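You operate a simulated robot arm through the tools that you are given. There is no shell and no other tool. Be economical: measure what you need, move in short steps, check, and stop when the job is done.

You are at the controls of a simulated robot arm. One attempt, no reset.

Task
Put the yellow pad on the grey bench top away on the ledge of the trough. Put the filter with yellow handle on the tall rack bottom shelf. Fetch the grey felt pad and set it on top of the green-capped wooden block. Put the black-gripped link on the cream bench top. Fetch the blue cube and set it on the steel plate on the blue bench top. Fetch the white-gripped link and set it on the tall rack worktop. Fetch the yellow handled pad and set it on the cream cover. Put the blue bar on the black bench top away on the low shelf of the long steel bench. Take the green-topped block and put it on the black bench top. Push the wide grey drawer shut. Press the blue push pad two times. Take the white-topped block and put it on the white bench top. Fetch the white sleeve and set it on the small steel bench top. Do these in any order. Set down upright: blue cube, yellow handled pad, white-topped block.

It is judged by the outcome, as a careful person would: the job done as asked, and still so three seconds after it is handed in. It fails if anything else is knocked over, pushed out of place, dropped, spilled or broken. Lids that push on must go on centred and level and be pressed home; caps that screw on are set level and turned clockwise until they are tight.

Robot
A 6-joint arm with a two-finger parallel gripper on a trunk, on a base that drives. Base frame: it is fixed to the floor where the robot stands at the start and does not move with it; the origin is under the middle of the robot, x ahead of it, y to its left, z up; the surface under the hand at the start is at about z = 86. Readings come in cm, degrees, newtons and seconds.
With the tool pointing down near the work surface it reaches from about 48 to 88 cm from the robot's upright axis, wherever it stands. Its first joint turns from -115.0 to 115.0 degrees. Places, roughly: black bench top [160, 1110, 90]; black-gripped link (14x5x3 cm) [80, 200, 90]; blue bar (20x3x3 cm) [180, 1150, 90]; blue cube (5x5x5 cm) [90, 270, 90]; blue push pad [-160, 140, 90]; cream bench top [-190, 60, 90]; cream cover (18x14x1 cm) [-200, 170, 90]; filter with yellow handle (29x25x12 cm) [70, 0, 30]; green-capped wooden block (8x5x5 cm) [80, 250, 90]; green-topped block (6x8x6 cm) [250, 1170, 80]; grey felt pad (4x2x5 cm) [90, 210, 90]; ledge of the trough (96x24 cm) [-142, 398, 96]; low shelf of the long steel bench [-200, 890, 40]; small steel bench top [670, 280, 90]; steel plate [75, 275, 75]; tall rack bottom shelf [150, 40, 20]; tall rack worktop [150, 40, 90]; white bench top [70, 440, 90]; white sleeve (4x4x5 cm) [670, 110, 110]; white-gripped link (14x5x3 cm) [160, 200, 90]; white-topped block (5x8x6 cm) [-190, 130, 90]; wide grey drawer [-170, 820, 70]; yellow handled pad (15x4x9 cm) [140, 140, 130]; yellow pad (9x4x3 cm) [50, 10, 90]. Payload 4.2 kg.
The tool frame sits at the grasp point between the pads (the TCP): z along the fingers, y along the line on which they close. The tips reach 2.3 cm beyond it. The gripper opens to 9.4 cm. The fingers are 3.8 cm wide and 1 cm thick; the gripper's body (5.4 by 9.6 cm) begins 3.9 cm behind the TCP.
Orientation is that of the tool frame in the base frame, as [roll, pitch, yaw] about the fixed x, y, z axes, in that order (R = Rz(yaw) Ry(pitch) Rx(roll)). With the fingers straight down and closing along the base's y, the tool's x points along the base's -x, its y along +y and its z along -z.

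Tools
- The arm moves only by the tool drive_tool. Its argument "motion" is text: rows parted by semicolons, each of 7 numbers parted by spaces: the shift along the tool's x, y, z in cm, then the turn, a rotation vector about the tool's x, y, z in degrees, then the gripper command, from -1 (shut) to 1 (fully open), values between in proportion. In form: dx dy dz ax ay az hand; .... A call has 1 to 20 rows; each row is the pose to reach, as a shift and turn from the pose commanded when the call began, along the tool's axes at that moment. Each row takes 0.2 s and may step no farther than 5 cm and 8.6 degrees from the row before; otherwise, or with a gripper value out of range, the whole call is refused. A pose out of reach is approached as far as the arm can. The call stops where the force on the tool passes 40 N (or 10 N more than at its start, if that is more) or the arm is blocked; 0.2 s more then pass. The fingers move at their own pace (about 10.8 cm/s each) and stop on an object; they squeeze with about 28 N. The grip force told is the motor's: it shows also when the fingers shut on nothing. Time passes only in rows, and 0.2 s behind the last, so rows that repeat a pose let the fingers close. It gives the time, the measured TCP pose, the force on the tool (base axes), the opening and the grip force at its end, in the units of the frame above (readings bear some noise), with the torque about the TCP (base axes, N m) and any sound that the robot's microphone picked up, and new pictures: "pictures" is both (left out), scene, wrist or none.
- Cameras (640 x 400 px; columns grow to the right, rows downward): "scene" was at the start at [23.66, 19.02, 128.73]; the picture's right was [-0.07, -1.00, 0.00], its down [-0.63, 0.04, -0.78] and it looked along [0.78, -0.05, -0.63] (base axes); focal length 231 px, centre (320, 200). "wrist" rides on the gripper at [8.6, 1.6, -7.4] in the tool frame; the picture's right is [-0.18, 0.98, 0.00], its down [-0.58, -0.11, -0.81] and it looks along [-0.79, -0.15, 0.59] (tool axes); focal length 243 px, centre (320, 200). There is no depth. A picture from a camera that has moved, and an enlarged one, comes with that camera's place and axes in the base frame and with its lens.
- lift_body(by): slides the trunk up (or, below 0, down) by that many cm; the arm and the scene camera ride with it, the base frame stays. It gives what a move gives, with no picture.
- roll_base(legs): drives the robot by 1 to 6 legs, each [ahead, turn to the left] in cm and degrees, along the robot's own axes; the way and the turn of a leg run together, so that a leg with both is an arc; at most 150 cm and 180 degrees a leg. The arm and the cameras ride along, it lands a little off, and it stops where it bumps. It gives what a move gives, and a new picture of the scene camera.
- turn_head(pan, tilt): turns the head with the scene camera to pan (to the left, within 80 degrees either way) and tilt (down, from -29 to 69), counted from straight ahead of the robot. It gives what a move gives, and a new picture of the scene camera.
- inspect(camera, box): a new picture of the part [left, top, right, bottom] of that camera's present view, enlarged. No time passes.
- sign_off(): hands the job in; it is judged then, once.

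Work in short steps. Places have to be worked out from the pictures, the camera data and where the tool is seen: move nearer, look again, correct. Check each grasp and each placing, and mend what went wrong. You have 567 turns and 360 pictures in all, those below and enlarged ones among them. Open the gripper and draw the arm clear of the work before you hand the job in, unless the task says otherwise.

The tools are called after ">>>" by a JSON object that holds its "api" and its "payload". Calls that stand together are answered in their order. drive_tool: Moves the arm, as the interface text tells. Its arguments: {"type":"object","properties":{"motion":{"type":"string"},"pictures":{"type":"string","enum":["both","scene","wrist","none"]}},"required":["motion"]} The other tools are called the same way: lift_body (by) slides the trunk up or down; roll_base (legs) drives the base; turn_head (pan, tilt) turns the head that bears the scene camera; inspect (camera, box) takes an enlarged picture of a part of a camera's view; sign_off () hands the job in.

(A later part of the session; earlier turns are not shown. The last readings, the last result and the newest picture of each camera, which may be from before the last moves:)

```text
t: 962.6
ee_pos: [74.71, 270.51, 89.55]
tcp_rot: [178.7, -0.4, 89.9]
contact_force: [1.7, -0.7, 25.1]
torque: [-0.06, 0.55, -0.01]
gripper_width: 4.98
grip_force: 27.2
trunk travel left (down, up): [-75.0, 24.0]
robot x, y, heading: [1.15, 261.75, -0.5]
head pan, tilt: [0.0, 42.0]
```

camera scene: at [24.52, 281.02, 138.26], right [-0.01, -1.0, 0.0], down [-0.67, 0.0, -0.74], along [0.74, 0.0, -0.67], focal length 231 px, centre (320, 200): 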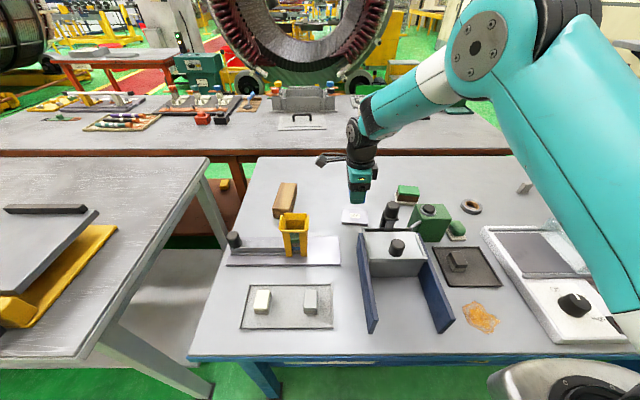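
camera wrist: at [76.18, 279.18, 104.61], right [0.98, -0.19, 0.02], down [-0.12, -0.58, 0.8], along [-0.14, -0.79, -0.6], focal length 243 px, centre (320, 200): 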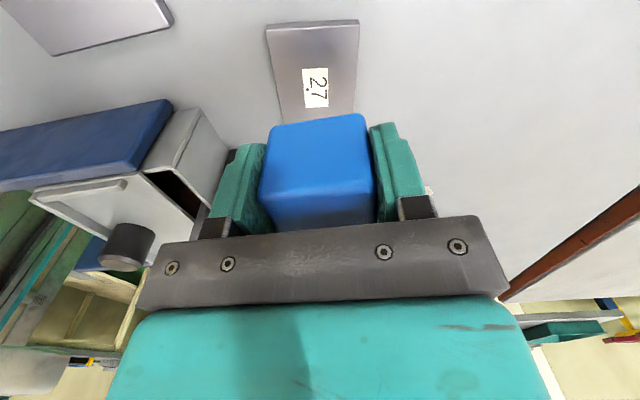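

>>> {"api": "drive_tool", "payload": {"motion": "0 0 -0.2 0 0 0 0.1; 0 0 -0.2 0 0 0 0.4; 0 0 -0.2 0 0 0 0.4; 0 0 -3 0 0 0 0.4; 0 0 -8 0 0 0 0.4; 0 0 -13 0 0 0 0.4; 0 0 -17 0 0 0 0.4; 0 0 -17 0 0 0 0.4"}}

```text
t: 964.4
ee_pos: [74.59, 270.15, 106.7]
tcp_rot: [179.2, -0.2, 89.8]
contact_force: [0.0, 0.3, 0.6]
torque: [0.02, 0.04, -0.02]
gripper_width: 6.59
grip_force: 0.0
trunk travel left (down, up): [-75.0, 24.0]
robot x, y, heading: [1.15, 261.58, -0.6]
head pan, tilt: [0.0, 42.0]
camera scene: at [24.53, 281.02, 138.26], right [-0.01, -1.0, 0.0], down [-0.67, 0.0, -0.74], along [0.74, 0.0, -0.67], focal length 231 px, centre (320, 200)
camera wrist: at [76.04, 278.75, 114.2], right [0.98, -0.19, 0.01], down [-0.12, -0.58, 0.8], along [-0.14, -0.79, -0.6], focal length 243 px, centre (320, 200)
```

scene: 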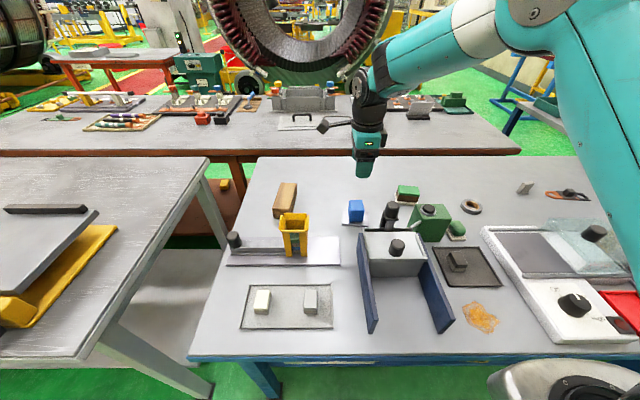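
wrist: 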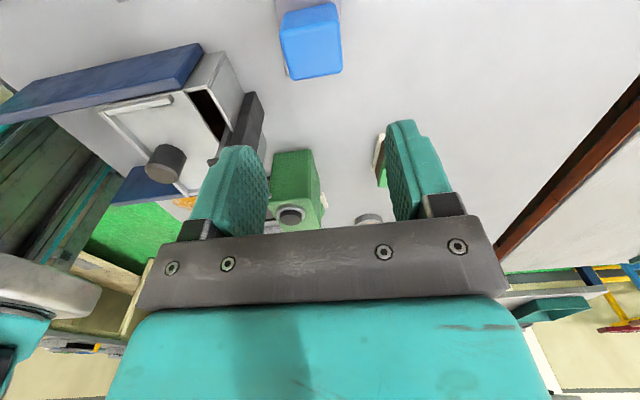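

>>> {"api": "inspect", "payload": {"camera": "scene", "box": [310, 170, 480, 270]}}

>>> {"api": "inspect", "payload": {"camera": "scene", "box": [460, 160, 640, 270]}}

```text
3.76 times, centred on (395, 220) of scene
camera zoom: at [24.53, 281.02, 138.26], right [-0.01, -1.0, 0.0], down [-0.67, 0.0, -0.74], along [0.74, 0.0, -0.67], focal length 869 px, centre (38, 125)
```

zoom: 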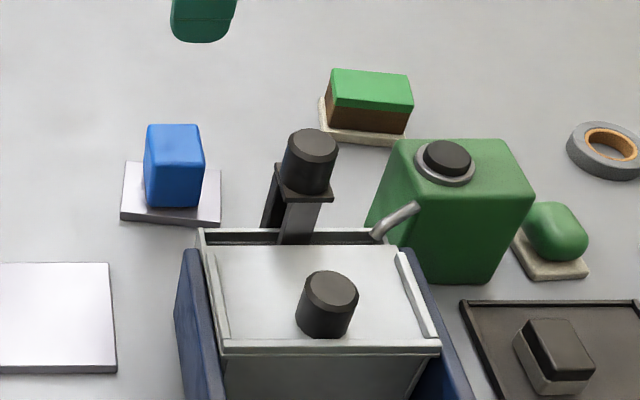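

```text
3.56 times, centred on (550, 215) of scene
camera zoom: at [24.53, 281.02, 138.26], right [-0.01, -1.0, 0.0], down [-0.67, 0.0, -0.74], along [0.74, 0.0, -0.67], focal length 821 px, centre (-498, 147)
```

zoom: 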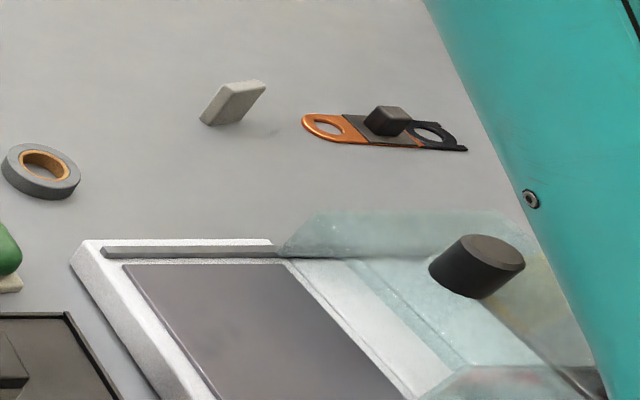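

Cube sits on the plate. Next the felt pad: I raise/retract and shift the base to y≈232.

>>> {"api": "drive_tool", "payload": {"motion": "0 0 -4 0 0 0 0.4; -3 -4 -6 0 0 0 0.4; -6 -8 -6 0 0 0 0.4; -8 -12 -6 0 0 0 0.4; -8 -12 -6 0 0 0 0.4", "pictures": "none"}}

>>> {"api": "roll_base", "payload": {"legs": [[-38, 0], [0, -40], [47, 0], [0, 40.5]]}}

>>> {"api": "turn_head", "payload": {"pan": -10, "tilt": 35}}

```text
refused: row 2 steps farther than a row can; nothing moved
```

```text
t: 973.0
ee_pos: [73.42, 239.36, 106.55]
tcp_rot: [179.1, -0.3, 90.1]
contact_force: [0.1, -0.7, -0.5]
torque: [-0.01, 0.0, 0.01]
gripper_width: 6.59
grip_force: 0.2
trunk travel left (down, up): [-75.0, 24.0]
robot x, y, heading: [0.23, 230.49, 0.0]
head pan, tilt: [0.0, 42.0]
camera scene: at [23.35, 250.04, 138.26], right [0.0, -1.0, 0.0], down [-0.67, 0.0, -0.74], along [0.74, 0.0, -0.67], focal length 231 px, centre (320, 200)
```

scene: 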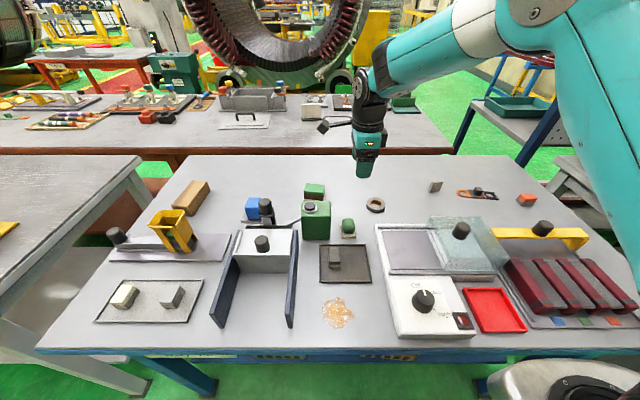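

```text
t: 973.7
ee_pos: [73.33, 239.38, 106.75]
tcp_rot: [179.0, -0.4, 90.1]
contact_force: [-0.4, -0.1, -0.2]
torque: [0.03, -0.03, 0.04]
gripper_width: 6.6
grip_force: 0.1
trunk travel left (down, up): [-75.0, 24.0]
robot x, y, heading: [0.17, 230.55, 0.2]
head pan, tilt: [-10.0, 35.0]
camera scene: at [23.66, 248.52, 139.3], right [-0.17, -0.98, 0.0], down [-0.57, 0.1, -0.82], along [0.81, -0.14, -0.57], focal length 231 px, centre (320, 200)
```

scene: 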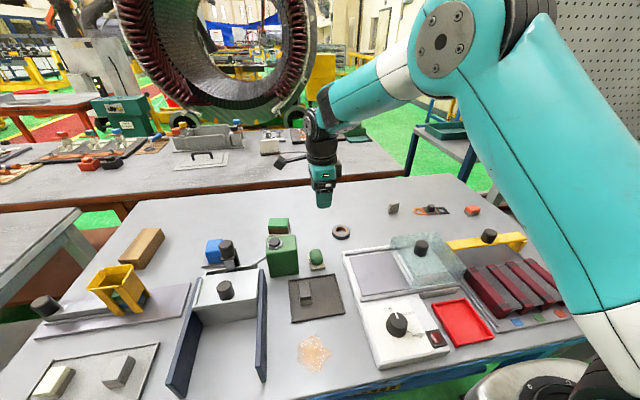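

I hover near the felt pad at (85.7, 210.6) to see its orientation.

>>> {"api": "drive_tool", "payload": {"motion": "-4.6 1.5 0 0 0 0 1; -9.2 3 0 0 0 0 1; -13.8 4.5 0 0 0 0 1; -18.4 6 0 0 0 0 1; -23 7.5 0 0 0 0 1; -27.5 9 0 0 0 0 1; -27.5 9 0 0 0 0 1"}}

```text
t: 975.3
ee_pos: [82.35, 211.68, 106.69]
tcp_rot: [179.1, -0.3, 90.2]
contact_force: [-0.9, -0.4, -0.4]
torque: [0.03, -0.01, 0.01]
gripper_width: 9.41
grip_force: 0.0
trunk travel left (down, up): [-75.0, 24.0]
robot x, y, heading: [-0.25, 230.37, -0.3]
head pan, tilt: [-10.0, 35.0]
camera scene: at [23.66, 248.51, 139.31], right [-0.17, -0.98, 0.0], down [-0.56, 0.1, -0.82], along [0.81, -0.14, -0.57], focal length 231 px, centre (320, 200)
camera wrist: at [83.95, 220.32, 114.25], right [0.98, -0.18, 0.01], down [-0.12, -0.59, 0.8], along [-0.14, -0.79, -0.6], focal length 243 px, centre (320, 200)
```

scene: 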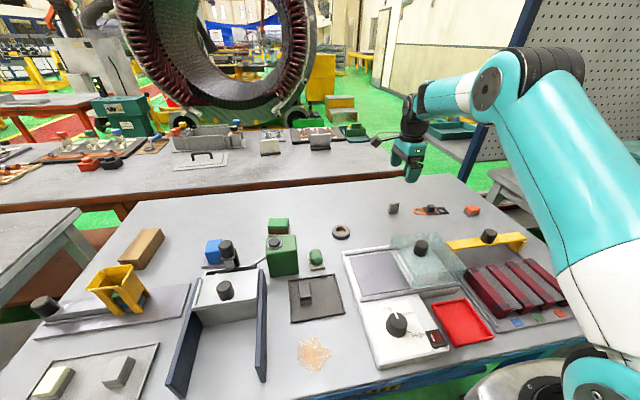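
wrist: 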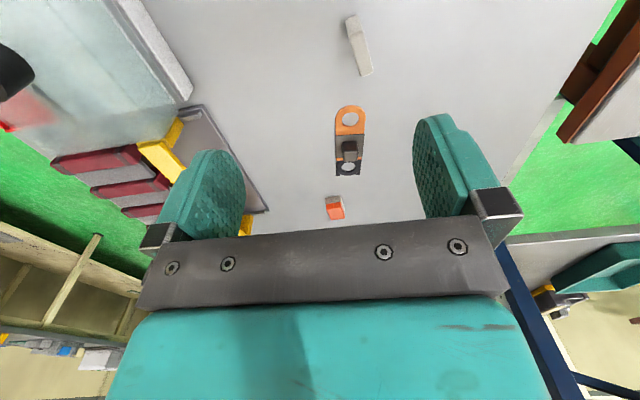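

The felt slab stands with its 2 cm thickness along x at (86, 210.8). I descend partway and check reach.

>>> {"api": "drive_tool", "payload": {"motion": "-0.5 1.8 3 0 0 0 1; -0.9 3.6 6 0 0 0 1; -0.9 3.6 10 0 0 0 1; -0.9 3.6 10 0 0 0 1", "pictures": "wrist"}}

```text
t: 976.3
ee_pos: [86.15, 210.93, 96.69]
tcp_rot: [179.0, -0.3, 90.1]
contact_force: [-0.4, -0.1, -0.2]
torque: [-0.02, -0.04, 0.02]
gripper_width: 9.39
grip_force: 0.1
trunk travel left (down, up): [-75.0, 24.0]
robot x, y, heading: [-0.36, 230.59, 0.0]
head pan, tilt: [-10.0, 35.0]
camera wrist: at [87.72, 219.56, 104.18], right [0.98, -0.18, 0.02], down [-0.12, -0.59, 0.8], along [-0.14, -0.79, -0.6], focal length 243 px, centre (320, 200)
```

wrist: 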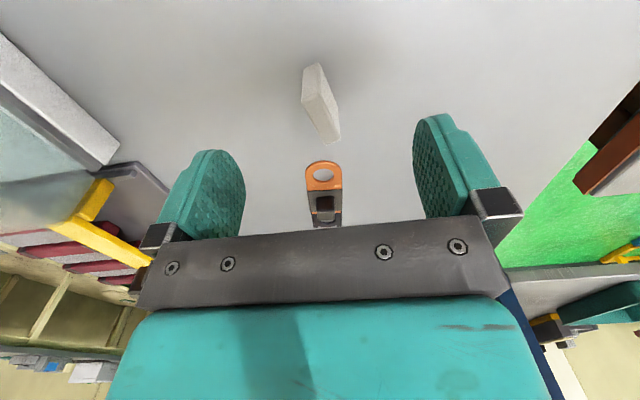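

Reach is fine; felt centre ≈(86.8, 211.3). Descend and close.

>>> {"api": "drive_tool", "payload": {"motion": "0.4 0.4 3 0 0 0 1; 0.4 0.4 6 0 0 0 1; 0.4 0.4 8 0 0 0 1; 0.4 0.4 8 0 0 0 -1; 0.4 0.4 8 0 0 0 -1; 0.4 0.4 8 0 0 0 -1; 0.4 0.4 8 0 0 0 -1; 0.4 0.4 8 0 0 0 -1; 0.4 0.4 4 0 0 0 -1; 0.4 0.4 0 0 0 0 -1; 0.4 0.4 0 0 0 0 -1", "pictures": "wrist"}}

```text
t: 978.7
ee_pos: [86.74, 211.62, 96.88]
tcp_rot: [179.1, -0.3, 90.0]
contact_force: [-0.3, -0.1, -0.2]
torque: [-0.01, -0.02, 0.0]
gripper_width: 1.27
grip_force: 28.1
trunk travel left (down, up): [-75.0, 24.0]
robot x, y, heading: [0.1, 230.48, 0.2]
head pan, tilt: [-10.0, 35.0]
camera wrist: at [88.13, 220.23, 104.37], right [0.98, -0.18, 0.01], down [-0.12, -0.59, 0.8], along [-0.14, -0.79, -0.6], focal length 243 px, centre (320, 200)
```

wrist: 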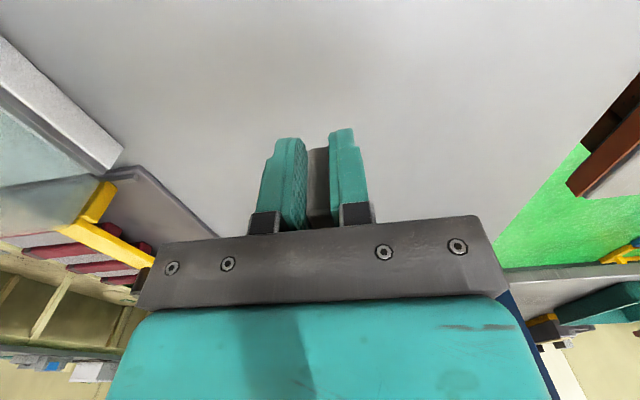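

Felt held. I carry it over the green-capped block (82.4, 252).

>>> {"api": "drive_tool", "payload": {"motion": "0 0 -4 0 0 0 -1; 4.8 -0.5 -5 0 0 0 -1; 9.6 -1 -5 0 0 0 -1; 14.4 -1.5 -5 0 0 0 -1; 19.2 -2 -5 0 0 0 -1; 24 -2.5 -5 0 0 0 -1; 28.8 -3 -5 0 0 0 -1; 33.6 -3.6 -5 0 0 0 -1; 38.2 -4.2 -5 0 0 0 -1; 40.2 -4.4 -5 0 0 0 -1; 40.2 -4.4 -5 0 0 0 -1"}}

```text
t: 981.1
ee_pos: [81.76, 251.49, 101.91]
tcp_rot: [179.1, -0.2, 90.2]
contact_force: [-0.1, 0.1, 0.1]
torque: [0.0, 0.0, -0.01]
gripper_width: 1.28
grip_force: 27.9
out of reach, approached as far as the arm can: row 10
trunk travel left (down, up): [-75.0, 24.0]
robot x, y, heading: [0.05, 230.66, -0.2]
head pan, tilt: [-10.0, 35.0]
camera scene: at [23.66, 248.51, 139.31], right [-0.17, -0.98, 0.0], down [-0.56, 0.1, -0.82], along [0.81, -0.14, -0.57], focal length 231 px, centre (320, 200)
camera wrist: at [83.28, 260.09, 109.45], right [0.98, -0.18, 0.01], down [-0.12, -0.59, 0.8], along [-0.14, -0.79, -0.6], focal length 243 px, centre (320, 200)
```

scene: 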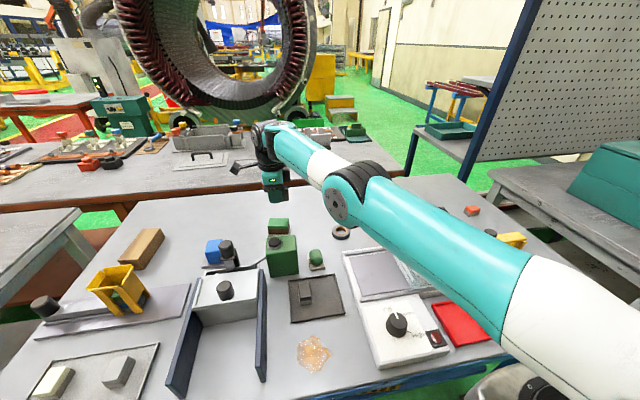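
wrist: 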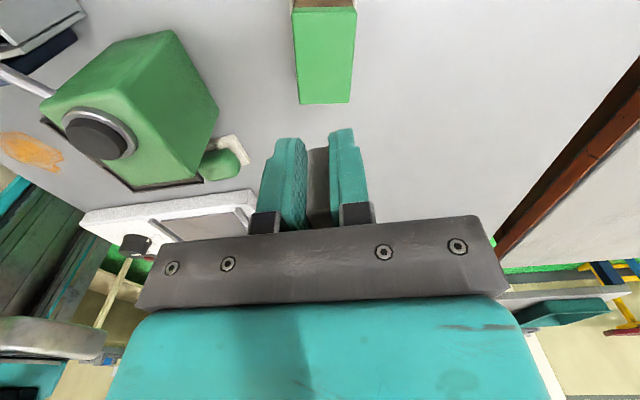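

Cap top is centred at (82.4, 252). I lower the felt gently onto it.

>>> {"api": "drive_tool", "payload": {"motion": "0.4 0.4 3 0 0 0 -1; 0.4 0.4 5.5 0 0 0 -1; 0.4 0.4 6.5 0 0 0 -1; 0.4 0.4 7.2 0 0 0 -1; 0.4 0.4 7.7 0 0 0 -1; 0.4 0.4 8.1 0 0 0 -1; 0.4 0.4 8.1 0 0 0 -1", "pictures": "wrist"}}

```text
t: 982.7
ee_pos: [81.62, 251.5, 93.63]
tcp_rot: [179.1, -0.1, 90.1]
contact_force: [-0.6, -0.4, -0.2]
torque: [-0.02, -0.02, -0.02]
gripper_width: 1.29
grip_force: 27.9
out of reach, approached as far as the arm can: row 1, 2, 3, 4, 5, 6, 7
trunk travel left (down, up): [-75.0, 24.0]
robot x, y, heading: [0.07, 230.38, -0.1]
head pan, tilt: [-10.0, 35.0]
camera wrist: at [83.26, 260.15, 101.22], right [0.98, -0.18, 0.01], down [-0.12, -0.58, 0.8], along [-0.14, -0.79, -0.6], focal length 243 px, centre (320, 200)
```

wrist: 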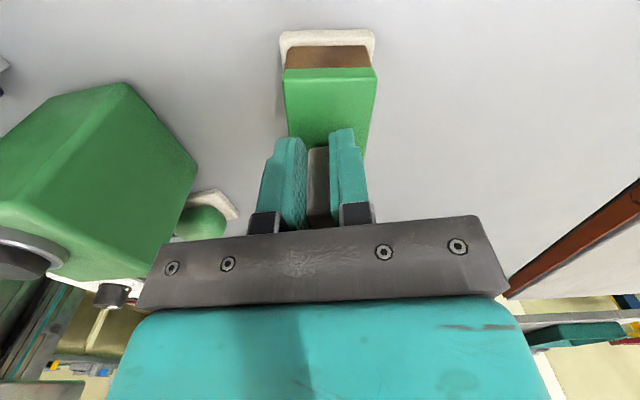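

I nudge the base 1 cm forward to centre it, then continue down.

>>> {"api": "roll_base", "payload": {"legs": [[1, 0]]}}

>>> {"api": "drive_tool", "payload": {"motion": "0 0 0.4 0 0 0 -1; 0 0 0.8 0 0 0 -1; 0 0 1.2 0 0 0 -1; 0 0 1.6 0 0 0 -1; 0 0 2 0 0 0 -1; 0 0 2.4 0 0 0 -1; 0 0 2.8 0 0 0 -1", "pictures": "wrist"}}

```text
t: 983.5
ee_pos: [82.75, 251.49, 93.7]
tcp_rot: [179.0, -0.3, 90.1]
contact_force: [-0.2, -0.5, -0.2]
torque: [-0.01, -0.01, 0.04]
gripper_width: 1.28
grip_force: 27.4
trunk travel left (down, up): [-75.0, 24.0]
robot x, y, heading: [0.84, 230.44, 0.2]
head pan, tilt: [-10.0, 35.0]
camera scene: at [24.68, 248.52, 139.31], right [-0.17, -0.98, 0.0], down [-0.56, 0.1, -0.82], along [0.81, -0.14, -0.57], focal length 231 px, centre (320, 200)
```

scene: 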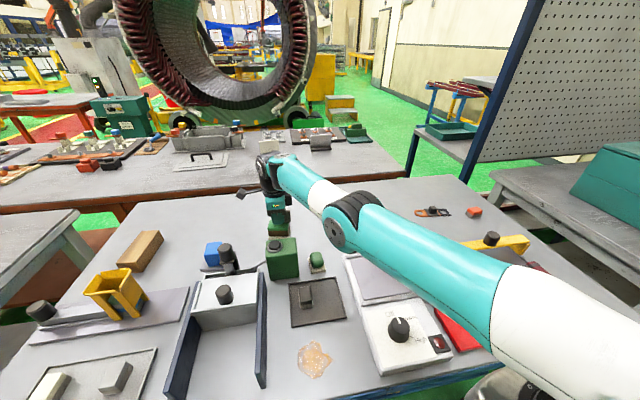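

```text
t: 984.4
ee_pos: [82.86, 251.75, 93.09]
tcp_rot: [178.2, -0.7, 90.0]
contact_force: [-1.1, -0.7, 14.5]
torque: [-0.24, 0.15, -0.01]
gripper_width: 1.28
grip_force: 27.9
trunk travel left (down, up): [-75.0, 24.0]
robot x, y, heading: [0.68, 230.47, -0.2]
head pan, tilt: [-10.0, 35.0]
stopped in row 4: the force on the tool passed its limit at 54 N (the readings are from after the stop); the commanded pose is now the measured one
camera wrist: at [84.33, 260.19, 100.74], right [0.98, -0.18, 0.03], down [-0.13, -0.59, 0.8], along [-0.13, -0.79, -0.61], focal length 243 px, centre (320, 200)
```

wrist: 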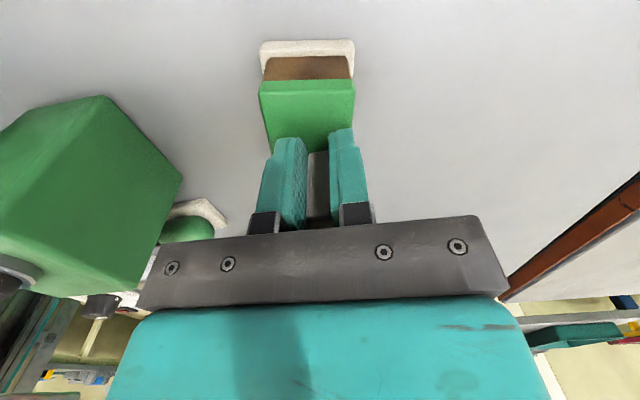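

Contact. I ease up slightly, level, open gently, and rise.

>>> {"api": "drive_tool", "payload": {"motion": "0 0 -0.2 0.9 0 0 -1; 0 0 -0.2 0.9 0 0 -0.6; 0 0 -0.2 0.9 0 0 -0.3; 0 0 -0.2 0.9 0 0 -0.3; 0 0 -2 0.9 0 0 -0.3; 0 0 -5 0.9 0 0 -0.3; 0 0 -9 0.9 0 0 -0.3; 0 0 -12 0.9 0 0 -0.3; 0 0 -12 0.9 0 0 -0.3", "pictures": "both"}}

```text
t: 986.4
ee_pos: [82.4, 251.51, 104.92]
tcp_rot: [179.3, -0.3, 90.0]
contact_force: [-0.2, -0.5, 0.1]
torque: [-0.01, 0.0, 0.0]
gripper_width: 3.27
grip_force: 0.0
trunk travel left (down, up): [-75.0, 24.0]
robot x, y, heading: [0.94, 230.64, -0.0]
head pan, tilt: [-10.0, 35.0]
camera scene: at [24.68, 248.51, 139.31], right [-0.17, -0.98, 0.0], down [-0.56, 0.1, -0.82], along [0.81, -0.14, -0.57], focal length 231 px, centre (320, 200)
camera wrist: at [84.03, 260.02, 112.4], right [0.98, -0.18, 0.01], down [-0.12, -0.59, 0.8], along [-0.14, -0.79, -0.6], focal length 243 px, centre (320, 200)
```

scene: 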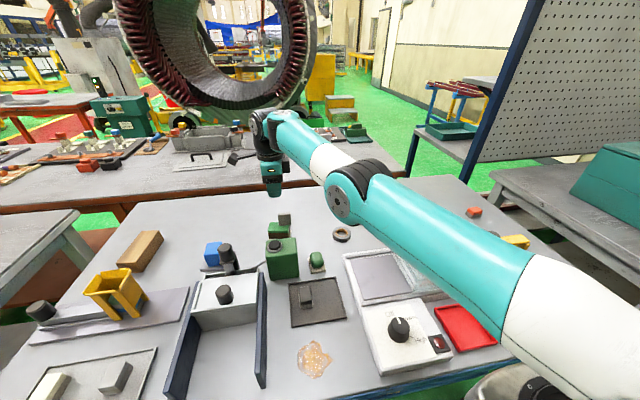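
wrist: 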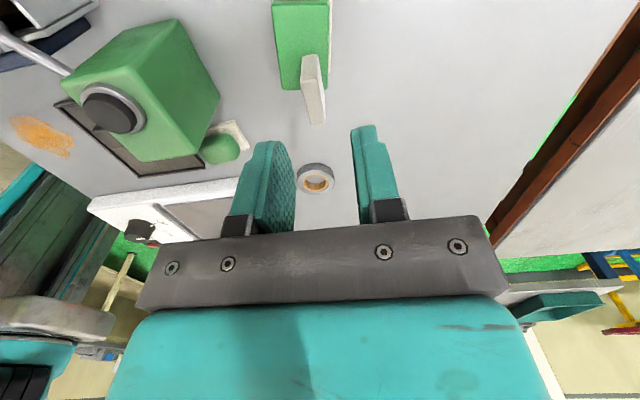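

>>> {"api": "inspect", "payload": {"camera": "wrist", "box": [250, 0, 390, 130]}}

>>> {"api": "inspect", "payload": {"camera": "scene", "box": [240, 190, 320, 260]}}

```text
3.08 times, centred on (320, 65) of wrist
camera zoom: at [84.03, 260.02, 112.4], right [0.98, -0.18, 0.01], down [-0.12, -0.59, 0.8], along [-0.14, -0.79, -0.6], focal length 746 px, centre (320, 615)
```

zoom: 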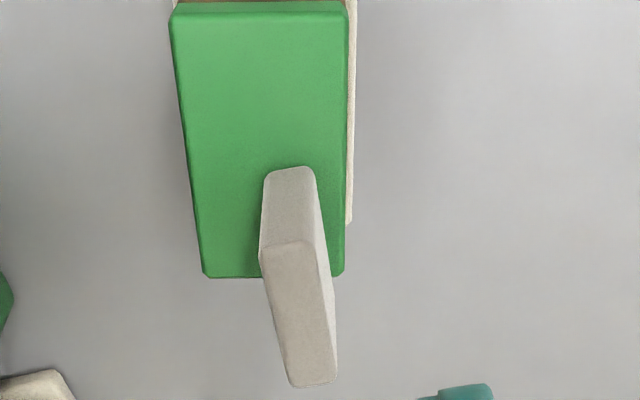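

```text
5.71 times, centred on (280, 225) of scene
camera zoom: at [24.68, 248.51, 139.31], right [-0.17, -0.98, 0.0], down [-0.56, 0.1, -0.82], along [0.81, -0.14, -0.57], focal length 1319 px, centre (549, 57)
```

zoom: 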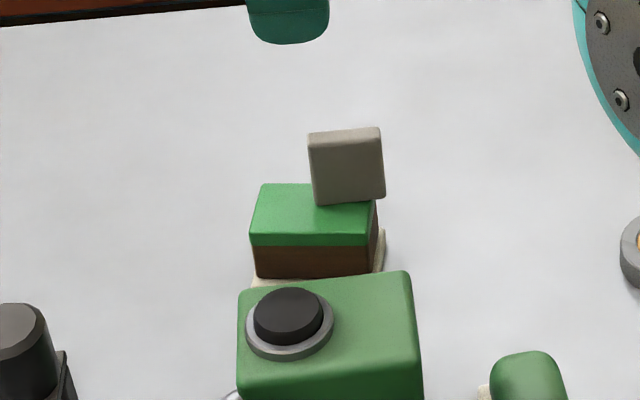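

The felt stands but near the cap's south-back edge; I regrasp it and shift it ~2 cm to the centre.

>>> {"api": "drive_tool", "payload": {"motion": "-1.3 0.4 4 0 0 0 -0.2; -1.3 0.4 8 0 0 0 -0.2; -1.3 0.4 10.5 0 0 0 -0.2; -1.3 0.4 11.6 0 0 0 -0.2; -1.3 0.4 11.6 0 0 0 -1; -1.3 0.4 11.6 0 0 0 -1; -1.3 0.4 11.6 0 0 0 -1; -1.3 0.4 9.5 0 0 0 -1; -0.3 -0.4 9.5 0 0 0 -1; 0.7 -1.2 9.5 0 0 0 -1; 0.7 -1.2 9.5 0 0 0 -1", "pictures": "wrist"}}

```text
t: 987.1
ee_pos: [83.21, 250.51, 97.37]
tcp_rot: [178.3, -1.0, 89.9]
contact_force: [-4.0, -3.0, 20.1]
torque: [-0.4, 0.5, -0.01]
gripper_width: 3.93
grip_force: 1.9
trunk travel left (down, up): [-75.0, 24.0]
robot x, y, heading: [0.79, 230.65, -0.0]
head pan, tilt: [-10.0, 35.0]
stopped in row 3: the force on the tool passed its limit at 59 N (the readings are from after the stop); the commanded pose is now the measured one
camera wrist: at [84.79, 258.9, 105.13], right [0.98, -0.18, 0.03], down [-0.13, -0.6, 0.79], along [-0.13, -0.78, -0.61], focal length 243 px, centre (320, 200)
```

wrist: 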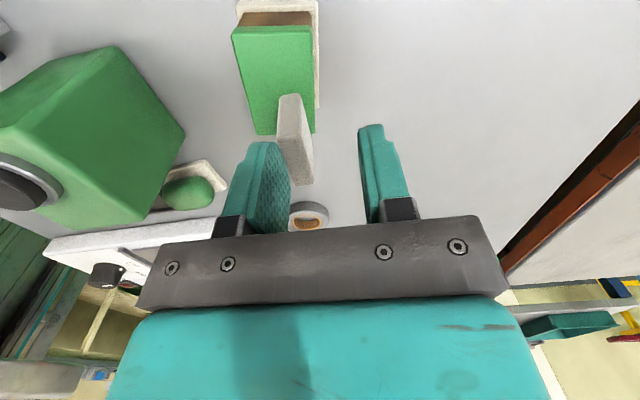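

A finger edge landed on the felt's top; I rise and re-aim at x≈82.1, y≈250.

>>> {"api": "drive_tool", "payload": {"motion": "0 0 -3 0 0 0 0; 0 0 -6 0.9 0.7 0 0.2; 0 0 -8 1.7 1 0 0.2; 0 0 -8 1.7 1 0 0.2", "pictures": "none"}}

>>> {"api": "inspect", "payload": {"camera": "wrist", "box": [230, 0, 390, 150]}}

>>> {"api": "inspect", "payload": {"camera": "scene", "box": [240, 190, 320, 260]}}

```text
t: 988.1
ee_pos: [82.9, 249.42, 105.0]
tcp_rot: [-179.8, -1.9, 90.1]
contact_force: [0.0, 0.3, -0.3]
torque: [-0.02, -0.01, 0.06]
gripper_width: 5.65
grip_force: 0.1
out of reach, approached as far as the arm can: row 3, 4
trunk travel left (down, up): [-75.0, 24.0]
robot x, y, heading: [1.29, 230.39, 0.1]
head pan, tilt: [-10.0, 35.0]
```

```text
2.67 times, centred on (310, 75) of wrist
camera zoom: at [84.56, 257.74, 112.71], right [0.98, -0.18, -0.01], down [-0.1, -0.61, 0.79], along [-0.15, -0.77, -0.62], focal length 647 px, centre (347, 533)
```

zoom: 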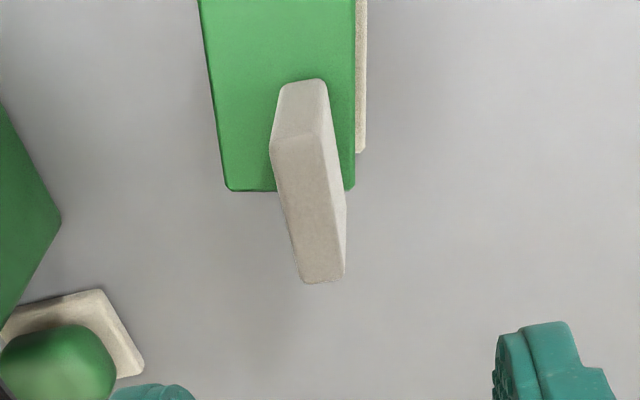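

```text
5.71 times, centred on (280, 225) of scene
camera zoom: at [24.68, 248.51, 139.31], right [-0.17, -0.98, 0.0], down [-0.56, 0.1, -0.82], along [0.81, -0.14, -0.57], focal length 1319 px, centre (549, 57)
```

zoom: 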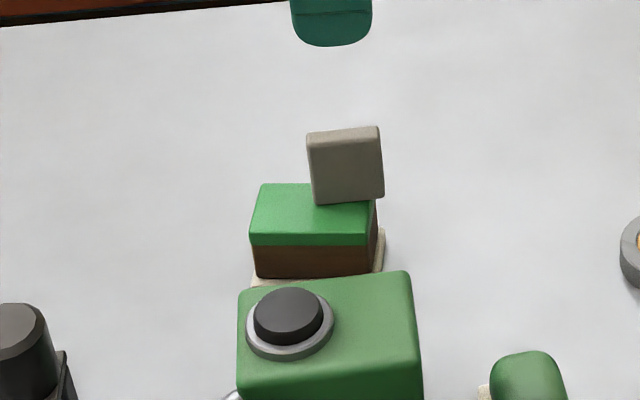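

Felt centre (81.9, 250); cap centre (80.7, 251.9). I regrasp with the correct aim.

>>> {"api": "drive_tool", "payload": {"motion": "0.6 -1 3 0 -1.9 0 0.2; 0.6 -1 6 0 -1.9 0 0.2; 0.6 -1 9 0 -1.9 0 0.2; 0.6 -1 11.3 0 -1.9 0 0.2; 0.6 -1 11.3 0 -1.9 0 0.2", "pictures": "wrist"}}

```text
t: 989.3
ee_pos: [82.69, 250.78, 93.54]
tcp_rot: [-179.6, -0.2, 90.0]
contact_force: [0.4, -0.3, 0.2]
torque: [0.01, -0.01, -0.03]
gripper_width: 5.65
grip_force: 0.0
out of reach, approached as far as the arm can: row 3, 4, 5
trunk travel left (down, up): [-75.0, 24.0]
robot x, y, heading: [0.92, 230.39, -0.4]
head pan, tilt: [-10.0, 35.0]
camera wrist: at [84.42, 259.36, 101.07], right [0.98, -0.18, -0.01], down [-0.1, -0.58, 0.81], along [-0.15, -0.79, -0.59], focal length 243 px, centre (320, 200)
```

wrist: 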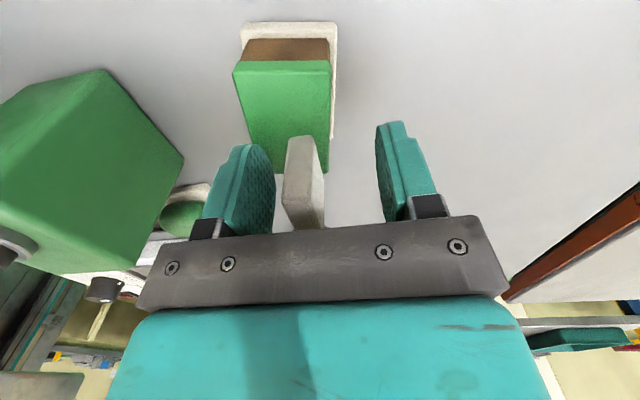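

Felt is between the fingers now. I close, lift 2 cm, shift to the cap's centre and check.

>>> {"api": "drive_tool", "payload": {"motion": "-0.5 -0.6 0 0 0 0 0.2; -0.5 -0.6 0 0 0 0 -1; -0.5 -0.6 0 0 0 0 -1; -0.5 -0.6 0 0 0 0 -1; -0.5 -0.6 0 0 0 0 -1; -0.5 -0.6 -1 0 0 0 -1; -0.5 -0.6 -2.5 0 0 0 -1; 0.5 -1.2 -2.5 0 0 0 -1; 1.6 -1.9 -2.5 0 0 0 -1; 1.6 -1.9 -2.5 0 0 0 -1", "pictures": "wrist"}}

```text
t: 991.5
ee_pos: [79.79, 251.97, 96.15]
tcp_rot: [-179.7, -0.1, 90.0]
contact_force: [0.2, -0.1, 0.4]
torque: [-0.01, 0.04, 0.0]
gripper_width: 1.28
grip_force: 27.7
trunk travel left (down, up): [-75.0, 24.0]
robot x, y, heading: [0.82, 230.79, -0.1]
head pan, tilt: [-10.0, 35.0]
camera wrist: at [81.54, 260.5, 103.6], right [0.98, -0.18, 0.0], down [-0.1, -0.58, 0.81], along [-0.15, -0.79, -0.59], focal length 243 px, centre (320, 200)
```

wrist: 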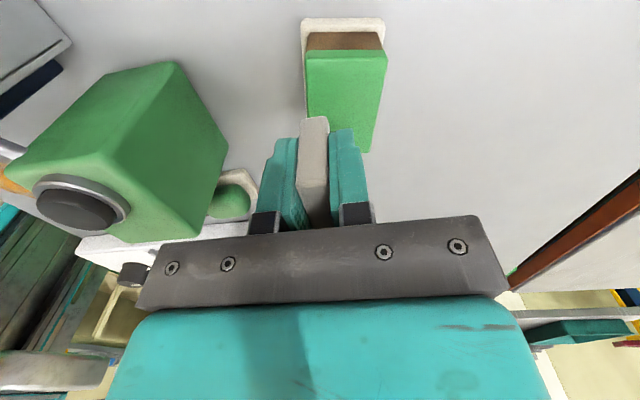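

The felt is held, but 1.4 cm too near −x; I shift it to the cap centre (81.3, 251.6) and lower.

>>> {"api": "drive_tool", "payload": {"motion": "0.1 0.7 0 0 0 0 -1; 0.1 1.4 0 0 0 0 -1; 0.1 1.4 1 0 0 0 -1; 0.1 1.4 1.8 0 0 0 -1; 0.1 1.4 2.2 0 0 0 -1; 0.1 1.4 2.6 0 0 0 -1; 0.1 1.4 2.9 0 0 0 -1", "pictures": "wrist"}}

```text
t: 993.1
ee_pos: [81.28, 251.96, 93.53]
tcp_rot: [-180.0, -0.2, 90.1]
contact_force: [-2.1, -1.8, 13.0]
torque: [-0.03, 0.05, -0.02]
gripper_width: 1.28
grip_force: 28.3
trunk travel left (down, up): [-75.0, 24.0]
robot x, y, heading: [1.16, 230.69, -0.2]
head pan, tilt: [-10.0, 35.0]
camera wrist: at [82.99, 260.61, 101.03], right [0.98, -0.18, 0.0], down [-0.11, -0.58, 0.8], along [-0.15, -0.79, -0.59], focal length 243 px, centre (320, 200)
```

wrist: 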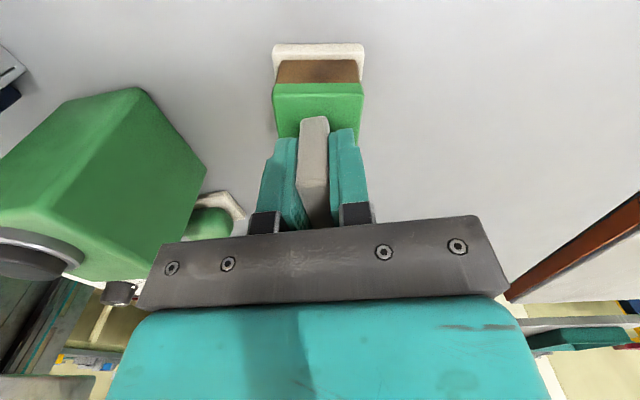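

Contact (13 N), centred on the cap. Release gently and rise.

>>> {"api": "drive_tool", "payload": {"motion": "0 0 -0.1 0 0 0 -0.7; 0 0 -0.1 0 0 0 -0.4; 0 0 -0.1 0 0 0 -0.2; 0 0 -0.1 0 0 0 -0.2; 0 0 -3 0 0 0 -0.2; 0 0 -7 0 0 0 -0.2; 0 0 -11 0 0 0 -0.2; 0 0 -11 0 0 0 -0.2", "pictures": "none"}}

>>> {"api": "inspect", "payload": {"camera": "scene", "box": [240, 190, 320, 260]}}

>>> {"api": "inspect", "payload": {"camera": "wrist", "box": [230, 0, 390, 150]}}

```text
t: 994.9
ee_pos: [81.36, 251.78, 104.41]
tcp_rot: [-179.7, -0.1, 90.0]
contact_force: [0.0, -0.5, -0.4]
torque: [-0.01, -0.01, -0.04]
gripper_width: 3.75
grip_force: 0.0
trunk travel left (down, up): [-75.0, 24.0]
robot x, y, heading: [0.75, 230.64, -0.0]
head pan, tilt: [-10.0, 35.0]
```

```text
5.71 times, centred on (280, 225) of scene
camera zoom: at [24.68, 248.51, 139.31], right [-0.17, -0.98, 0.0], down [-0.56, 0.1, -0.82], along [0.81, -0.14, -0.57], focal length 1319 px, centre (549, 57)
```

zoom: 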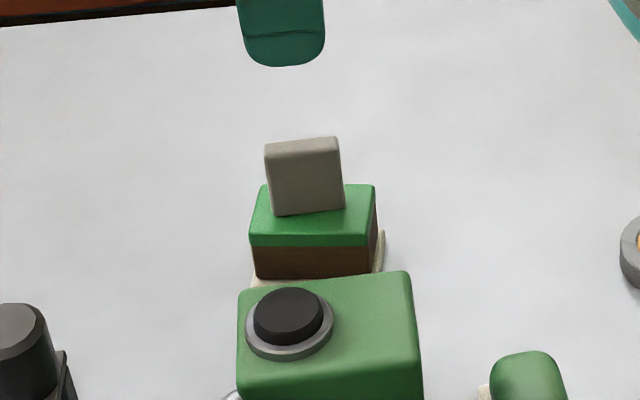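

```text
2.67 times, centred on (310, 75) of wrist
camera zoom: at [83.09, 260.36, 111.92], right [0.98, -0.18, -0.01], down [-0.1, -0.58, 0.81], along [-0.15, -0.79, -0.59], focal length 647 px, centre (347, 533)
```

zoom: 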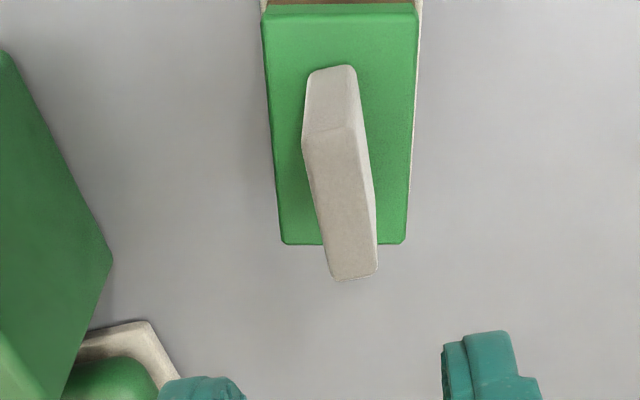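

Felt pad stands centred on the green cap. Next the black-gripped link: retract and shift the base to y≈202.

>>> {"api": "drive_tool", "payload": {"motion": "0 0 -4 0 0 0 0.5; -3 -3 -5 0 0 0 0.5; -6 -6 -5 0 0 0 0.5; -9 -9 -5 0 0 0 0.5; -12 -12 -5 0 0 0 0.5; -15 -15 -5 0 0 0 0.5; -15 -15 -5 0 0 0 0.5", "pictures": "none"}}

>>> {"api": "roll_base", "payload": {"legs": [[-40, 0], [0, -38], [47, 0], [0, 38]]}}

>>> {"api": "turn_head", "payload": {"pan": 0, "tilt": 38}}

```text
t: 996.5
ee_pos: [77.24, 242.33, 113.64]
tcp_rot: [-179.6, 0.0, 90.0]
contact_force: [0.2, 0.1, 0.3]
torque: [0.0, 0.0, 0.01]
gripper_width: 7.05
grip_force: 0.1
out of reach, approached as far as the arm can: row 3, 4, 5, 6, 7
trunk travel left (down, up): [-75.0, 24.0]
robot x, y, heading: [1.0, 230.68, 0.0]
head pan, tilt: [-10.0, 35.0]
```

```text
t: 1004.9
ee_pos: [74.2, 213.62, 113.58]
tcp_rot: [-179.6, 0.0, 90.0]
contact_force: [0.2, 0.2, 0.3]
torque: [0.0, 0.03, -0.02]
gripper_width: 7.03
grip_force: 0.0
trunk travel left (down, up): [-75.0, 24.0]
robot x, y, heading: [-2.43, 202.56, 0.1]
head pan, tilt: [-10.0, 35.0]
camera scene: at [21.67, 219.93, 139.31], right [-0.17, -0.98, 0.0], down [-0.56, 0.1, -0.82], along [0.81, -0.14, -0.57], focal length 231 px, centre (320, 200)
```

scene: 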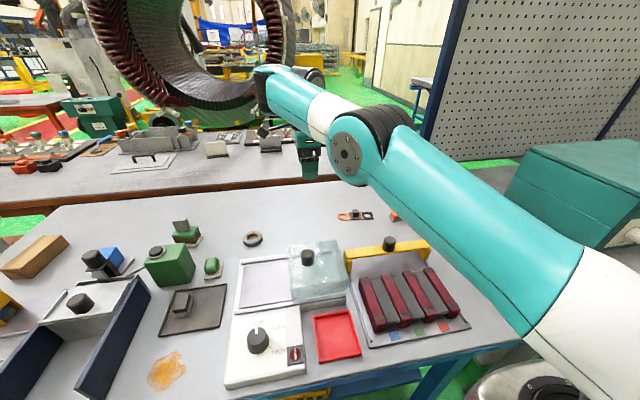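

```text
t: 1005.6
ee_pos: [74.2, 213.77, 113.58]
tcp_rot: [-179.6, 0.0, 89.9]
contact_force: [0.2, 0.7, -0.7]
torque: [-0.02, -0.03, -0.01]
gripper_width: 7.05
grip_force: 0.0
trunk travel left (down, up): [-75.0, 24.0]
robot x, y, heading: [-2.2, 201.99, -0.1]
head pan, tilt: [0.0, 38.0]
camera scene: at [21.63, 221.46, 138.85], right [0.0, -1.0, 0.0], down [-0.62, 0.0, -0.79], along [0.79, 0.0, -0.62], focal length 231 px, centre (320, 200)
```

scene: 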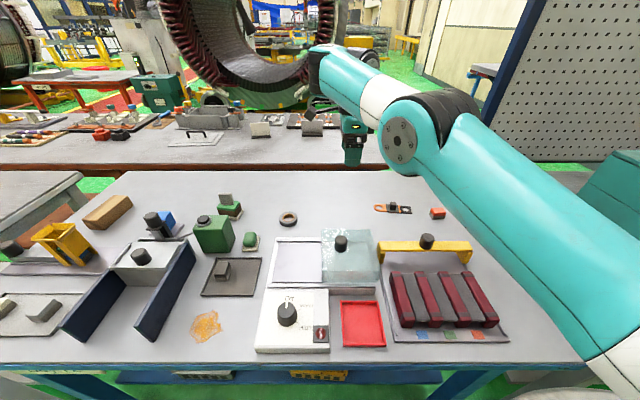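

>>> {"api": "drive_tool", "payload": {"motion": "-4 2 0 0 0 0 0.5; -8 4 1 0 0 0 0.5; -12 6 2 0 0 0 0.5; -15.5 7.5 4 0 0 0 0.5; -15.5 7.5 8 0 0 0 0.5; -15.5 7.5 12 0 0 0 0.5; -15.5 7.5 12 0 0 0 0.5", "pictures": "wrist"}}

```text
t: 1007.2
ee_pos: [81.78, 198.19, 101.46]
tcp_rot: [-179.8, 0.0, 89.8]
contact_force: [0.1, -0.3, -0.2]
torque: [0.0, -0.02, 0.02]
gripper_width: 7.06
grip_force: 0.1
trunk travel left (down, up): [-75.0, 24.0]
robot x, y, heading: [-1.72, 201.95, 0.2]
head pan, tilt: [0.0, 38.0]
camera wrist: at [83.49, 206.77, 109.11], right [0.98, -0.19, -0.01], down [-0.1, -0.58, 0.81], along [-0.15, -0.79, -0.59], focal length 243 px, centre (320, 200)
```

wrist: 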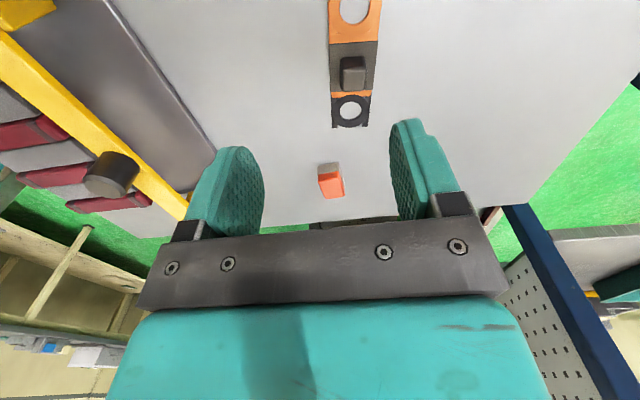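

Knob at (84.2, 196.4). Descend over it, close and lift.

>>> {"api": "drive_tool", "payload": {"motion": "-0.8 1.2 3 0 0 0 0.5; -1.7 2.4 6 0 0 0 0.3; -1.7 2.4 9 0 0 0 0.3; -1.7 2.4 11 0 0 0 0.3; -1.7 2.4 12 0 0 0 0.3; -1.7 2.4 12 0 0 0 0.3", "pictures": "wrist"}}

```text
t: 1008.4
ee_pos: [86.5, 196.8, 90.97]
tcp_rot: [179.4, 0.0, 89.9]
contact_force: [-4.1, -0.2, 18.6]
torque: [-0.19, 0.66, -0.05]
gripper_width: 6.24
grip_force: 1.3
out of reach, approached as far as the arm can: row 2, 3, 4, 5
trunk travel left (down, up): [-75.0, 24.0]
robot x, y, heading: [-1.98, 201.59, 0.1]
head pan, tilt: [0.0, 38.0]
stopped in row 5: the force on the tool passed its limit at 49 N (the readings are from after the stop); the commanded pose is now the measured one
camera wrist: at [88.16, 205.48, 98.52], right [0.98, -0.19, 0.01], down [-0.12, -0.58, 0.8], along [-0.14, -0.79, -0.59], focal length 243 px, centre (320, 200)
```

wrist: 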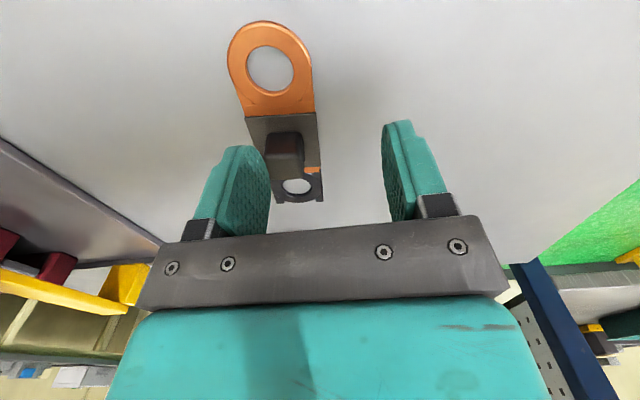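

The reach limit shifted it and a finger touched; I rise, move the base forward 3 cm and re-aim (knob ≈(84.8, 196.9)).

>>> {"api": "drive_tool", "payload": {"motion": "0 0 -3 0 0 0 0.3; 0 0 -6 0.5 0 0 0.3; 0 0 -6 0.5 0 0 0.3", "pictures": "none"}}

>>> {"api": "roll_base", "payload": {"legs": [[3.5, 0]]}}

>>> {"api": "drive_tool", "payload": {"motion": "0 -2.5 0 0 0 0 0.3; 0 -5 0 0 0 0 0.3; 0 -5 0 0 0 0 0.3", "pictures": "wrist"}}

```text
t: 1009.2
ee_pos: [86.58, 196.78, 96.62]
tcp_rot: [-179.8, -0.3, 90.0]
contact_force: [-0.3, 0.5, 0.0]
torque: [-0.01, 0.02, -0.02]
gripper_width: 6.1
grip_force: 0.0
trunk travel left (down, up): [-75.0, 24.0]
robot x, y, heading: [-2.33, 201.81, -0.1]
head pan, tilt: [0.0, 38.0]
```

```text
t: 1010.0
ee_pos: [90.1, 196.89, 96.64]
tcp_rot: [-179.8, -0.3, 89.9]
contact_force: [0.5, -0.5, 0.1]
torque: [-0.01, -0.01, 0.0]
gripper_width: 6.08
grip_force: 0.1
trunk travel left (down, up): [-75.0, 24.0]
robot x, y, heading: [1.09, 202.25, -0.3]
head pan, tilt: [0.0, 38.0]
camera scene: at [25.08, 221.49, 138.85], right [0.0, -1.0, 0.0], down [-0.62, 0.0, -0.79], along [0.79, 0.0, -0.62], focal length 231 px, centre (320, 200)
```

scene: 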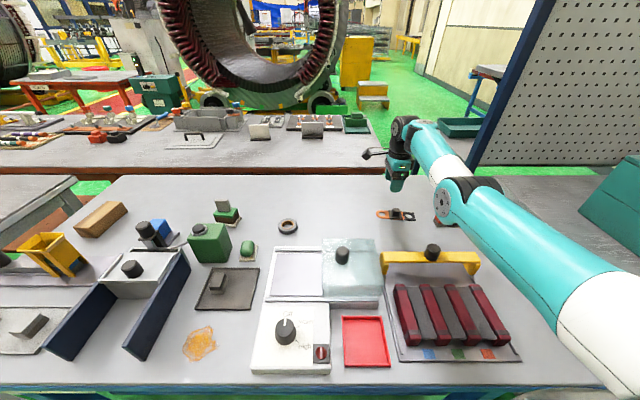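

```text
t: 1010.8
ee_pos: [85.43, 196.96, 97.82]
tcp_rot: [-179.0, -0.6, 89.8]
contact_force: [-0.2, 0.1, -0.3]
torque: [0.02, -0.01, 0.0]
gripper_width: 6.11
grip_force: 0.0
out of reach, approached as far as the arm can: row 1, 2, 3
trunk travel left (down, up): [-75.0, 24.0]
robot x, y, heading: [1.2, 201.95, -0.0]
head pan, tilt: [0.0, 38.0]
camera wrist: at [87.22, 205.48, 105.48], right [0.98, -0.19, -0.02], down [-0.1, -0.59, 0.8], along [-0.16, -0.79, -0.6], focal length 243 px, centre (320, 200)
```

wrist: 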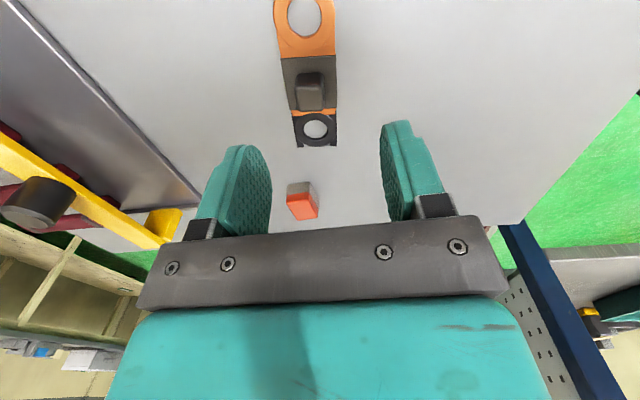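

>>> {"api": "drive_tool", "payload": {"motion": "-0.4 -0.5 2 0 0 0 0.3; -0.4 -1 4 0 0 0 0.3; -0.4 -1 6 0 0 0 0.3; -0.4 -1 6 0 0 0 0.3", "pictures": "wrist"}}

```text
t: 1011.8
ee_pos: [86.18, 196.72, 95.59]
tcp_rot: [-177.5, -1.6, 89.8]
contact_force: [-0.2, 0.5, 1.1]
torque: [-0.01, 0.02, -0.04]
gripper_width: 6.15
grip_force: 0.0
out of reach, approached as far as the arm can: row 1, 2, 3, 4
trunk travel left (down, up): [-75.0, 24.0]
robot x, y, heading: [1.22, 202.0, -0.0]
head pan, tilt: [0.0, 38.0]
camera wrist: at [88.19, 205.17, 103.13], right [0.98, -0.18, -0.05], down [-0.07, -0.6, 0.79], along [-0.17, -0.78, -0.61], focal length 243 px, centre (320, 200)
```

wrist: 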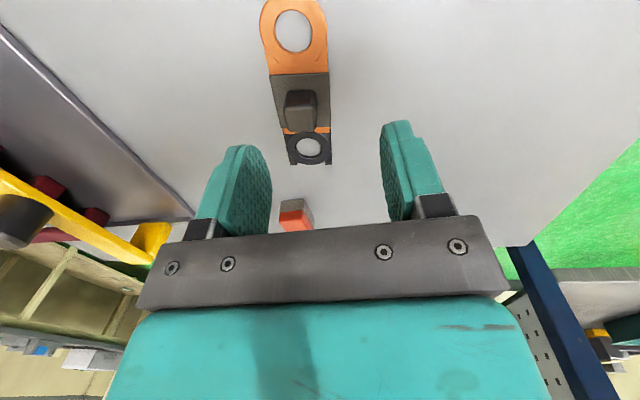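

The arm reaches further when the target is to the robot's right (shoulder side). I raise, and shift the base to y≈222.

>>> {"api": "drive_tool", "payload": {"motion": "0 0 -4 -1.2 -0.8 0 0.3; 0 0 -8 -2.4 -1.6 0 0.3; 0 0 -12 -2.4 -1.6 0 0.3; 0 0 -12 -2.4 -1.6 0 0.3", "pictures": "none"}}

>>> {"api": "roll_base", "payload": {"legs": [[-40, 0], [0, 28], [45, 0], [0, -28]]}}

```text
t: 1012.8
ee_pos: [86.3, 196.62, 107.65]
tcp_rot: [177.9, 1.3, 89.9]
contact_force: [0.8, -0.5, 1.1]
torque: [0.01, 0.04, 0.01]
gripper_width: 6.12
grip_force: 0.0
trunk travel left (down, up): [-75.0, 24.0]
robot x, y, heading: [1.29, 202.34, 0.1]
head pan, tilt: [0.0, 38.0]
```

```text
t: 1020.4
ee_pos: [84.88, 216.2, 107.6]
tcp_rot: [177.9, 1.3, 89.3]
contact_force: [0.1, 0.3, 0.1]
torque: [0.02, -0.02, -0.02]
gripper_width: 6.12
grip_force: 0.1
trunk travel left (down, up): [-75.0, 24.0]
robot x, y, heading: [-0.08, 222.54, -0.4]
head pan, tilt: [0.0, 38.0]
camera scene: at [24.0, 241.7, 138.85], right [-0.01, -1.0, 0.0], down [-0.62, 0.01, -0.79], along [0.79, -0.01, -0.62], focal length 231 px, centre (320, 200)
```

scene: 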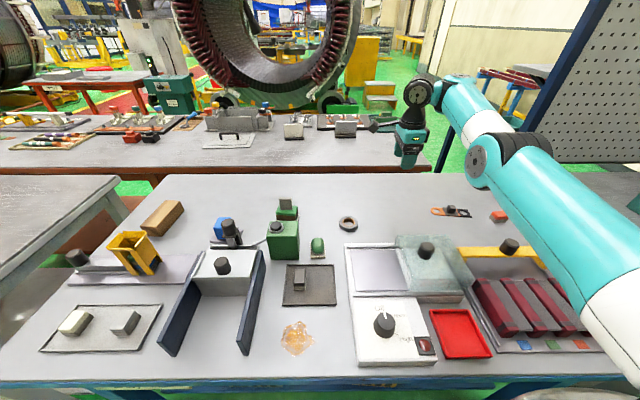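

Level the tool and go over the knob again from here.

>>> {"api": "drive_tool", "payload": {"motion": "-4.5 0 0 1 0.6 0 0.3; -9 0 1 2.1 1.3 0 0.3; -13.5 -0.2 2 2.1 1.3 0 0.3; -18 -0.3 3 2.1 1.3 0 0.3; -19.7 -0.3 6 2.1 1.3 0 0.3; -19.7 -0.3 9 2.1 1.3 0 0.3; -19.7 -0.3 9 2.1 1.3 0 0.3", "pictures": "wrist"}}

```text
t: 1022.0
ee_pos: [85.04, 196.47, 99.17]
tcp_rot: [179.9, -0.1, 89.3]
contact_force: [-0.2, -0.1, -0.8]
torque: [0.0, 0.01, -0.01]
gripper_width: 6.12
grip_force: 0.0
trunk travel left (down, up): [-75.0, 24.0]
robot x, y, heading: [0.1, 222.31, -0.8]
head pan, tilt: [0.0, 38.0]
camera wrist: at [86.76, 205.03, 106.64], right [0.98, -0.2, 0.0], down [-0.12, -0.58, 0.81], along [-0.16, -0.79, -0.59], focal length 243 px, centre (320, 200)
```

wrist: 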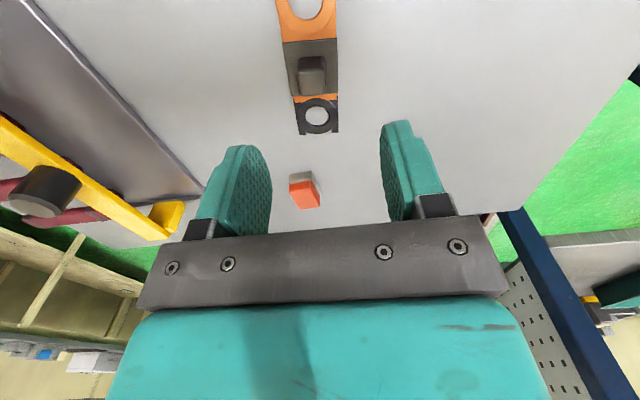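

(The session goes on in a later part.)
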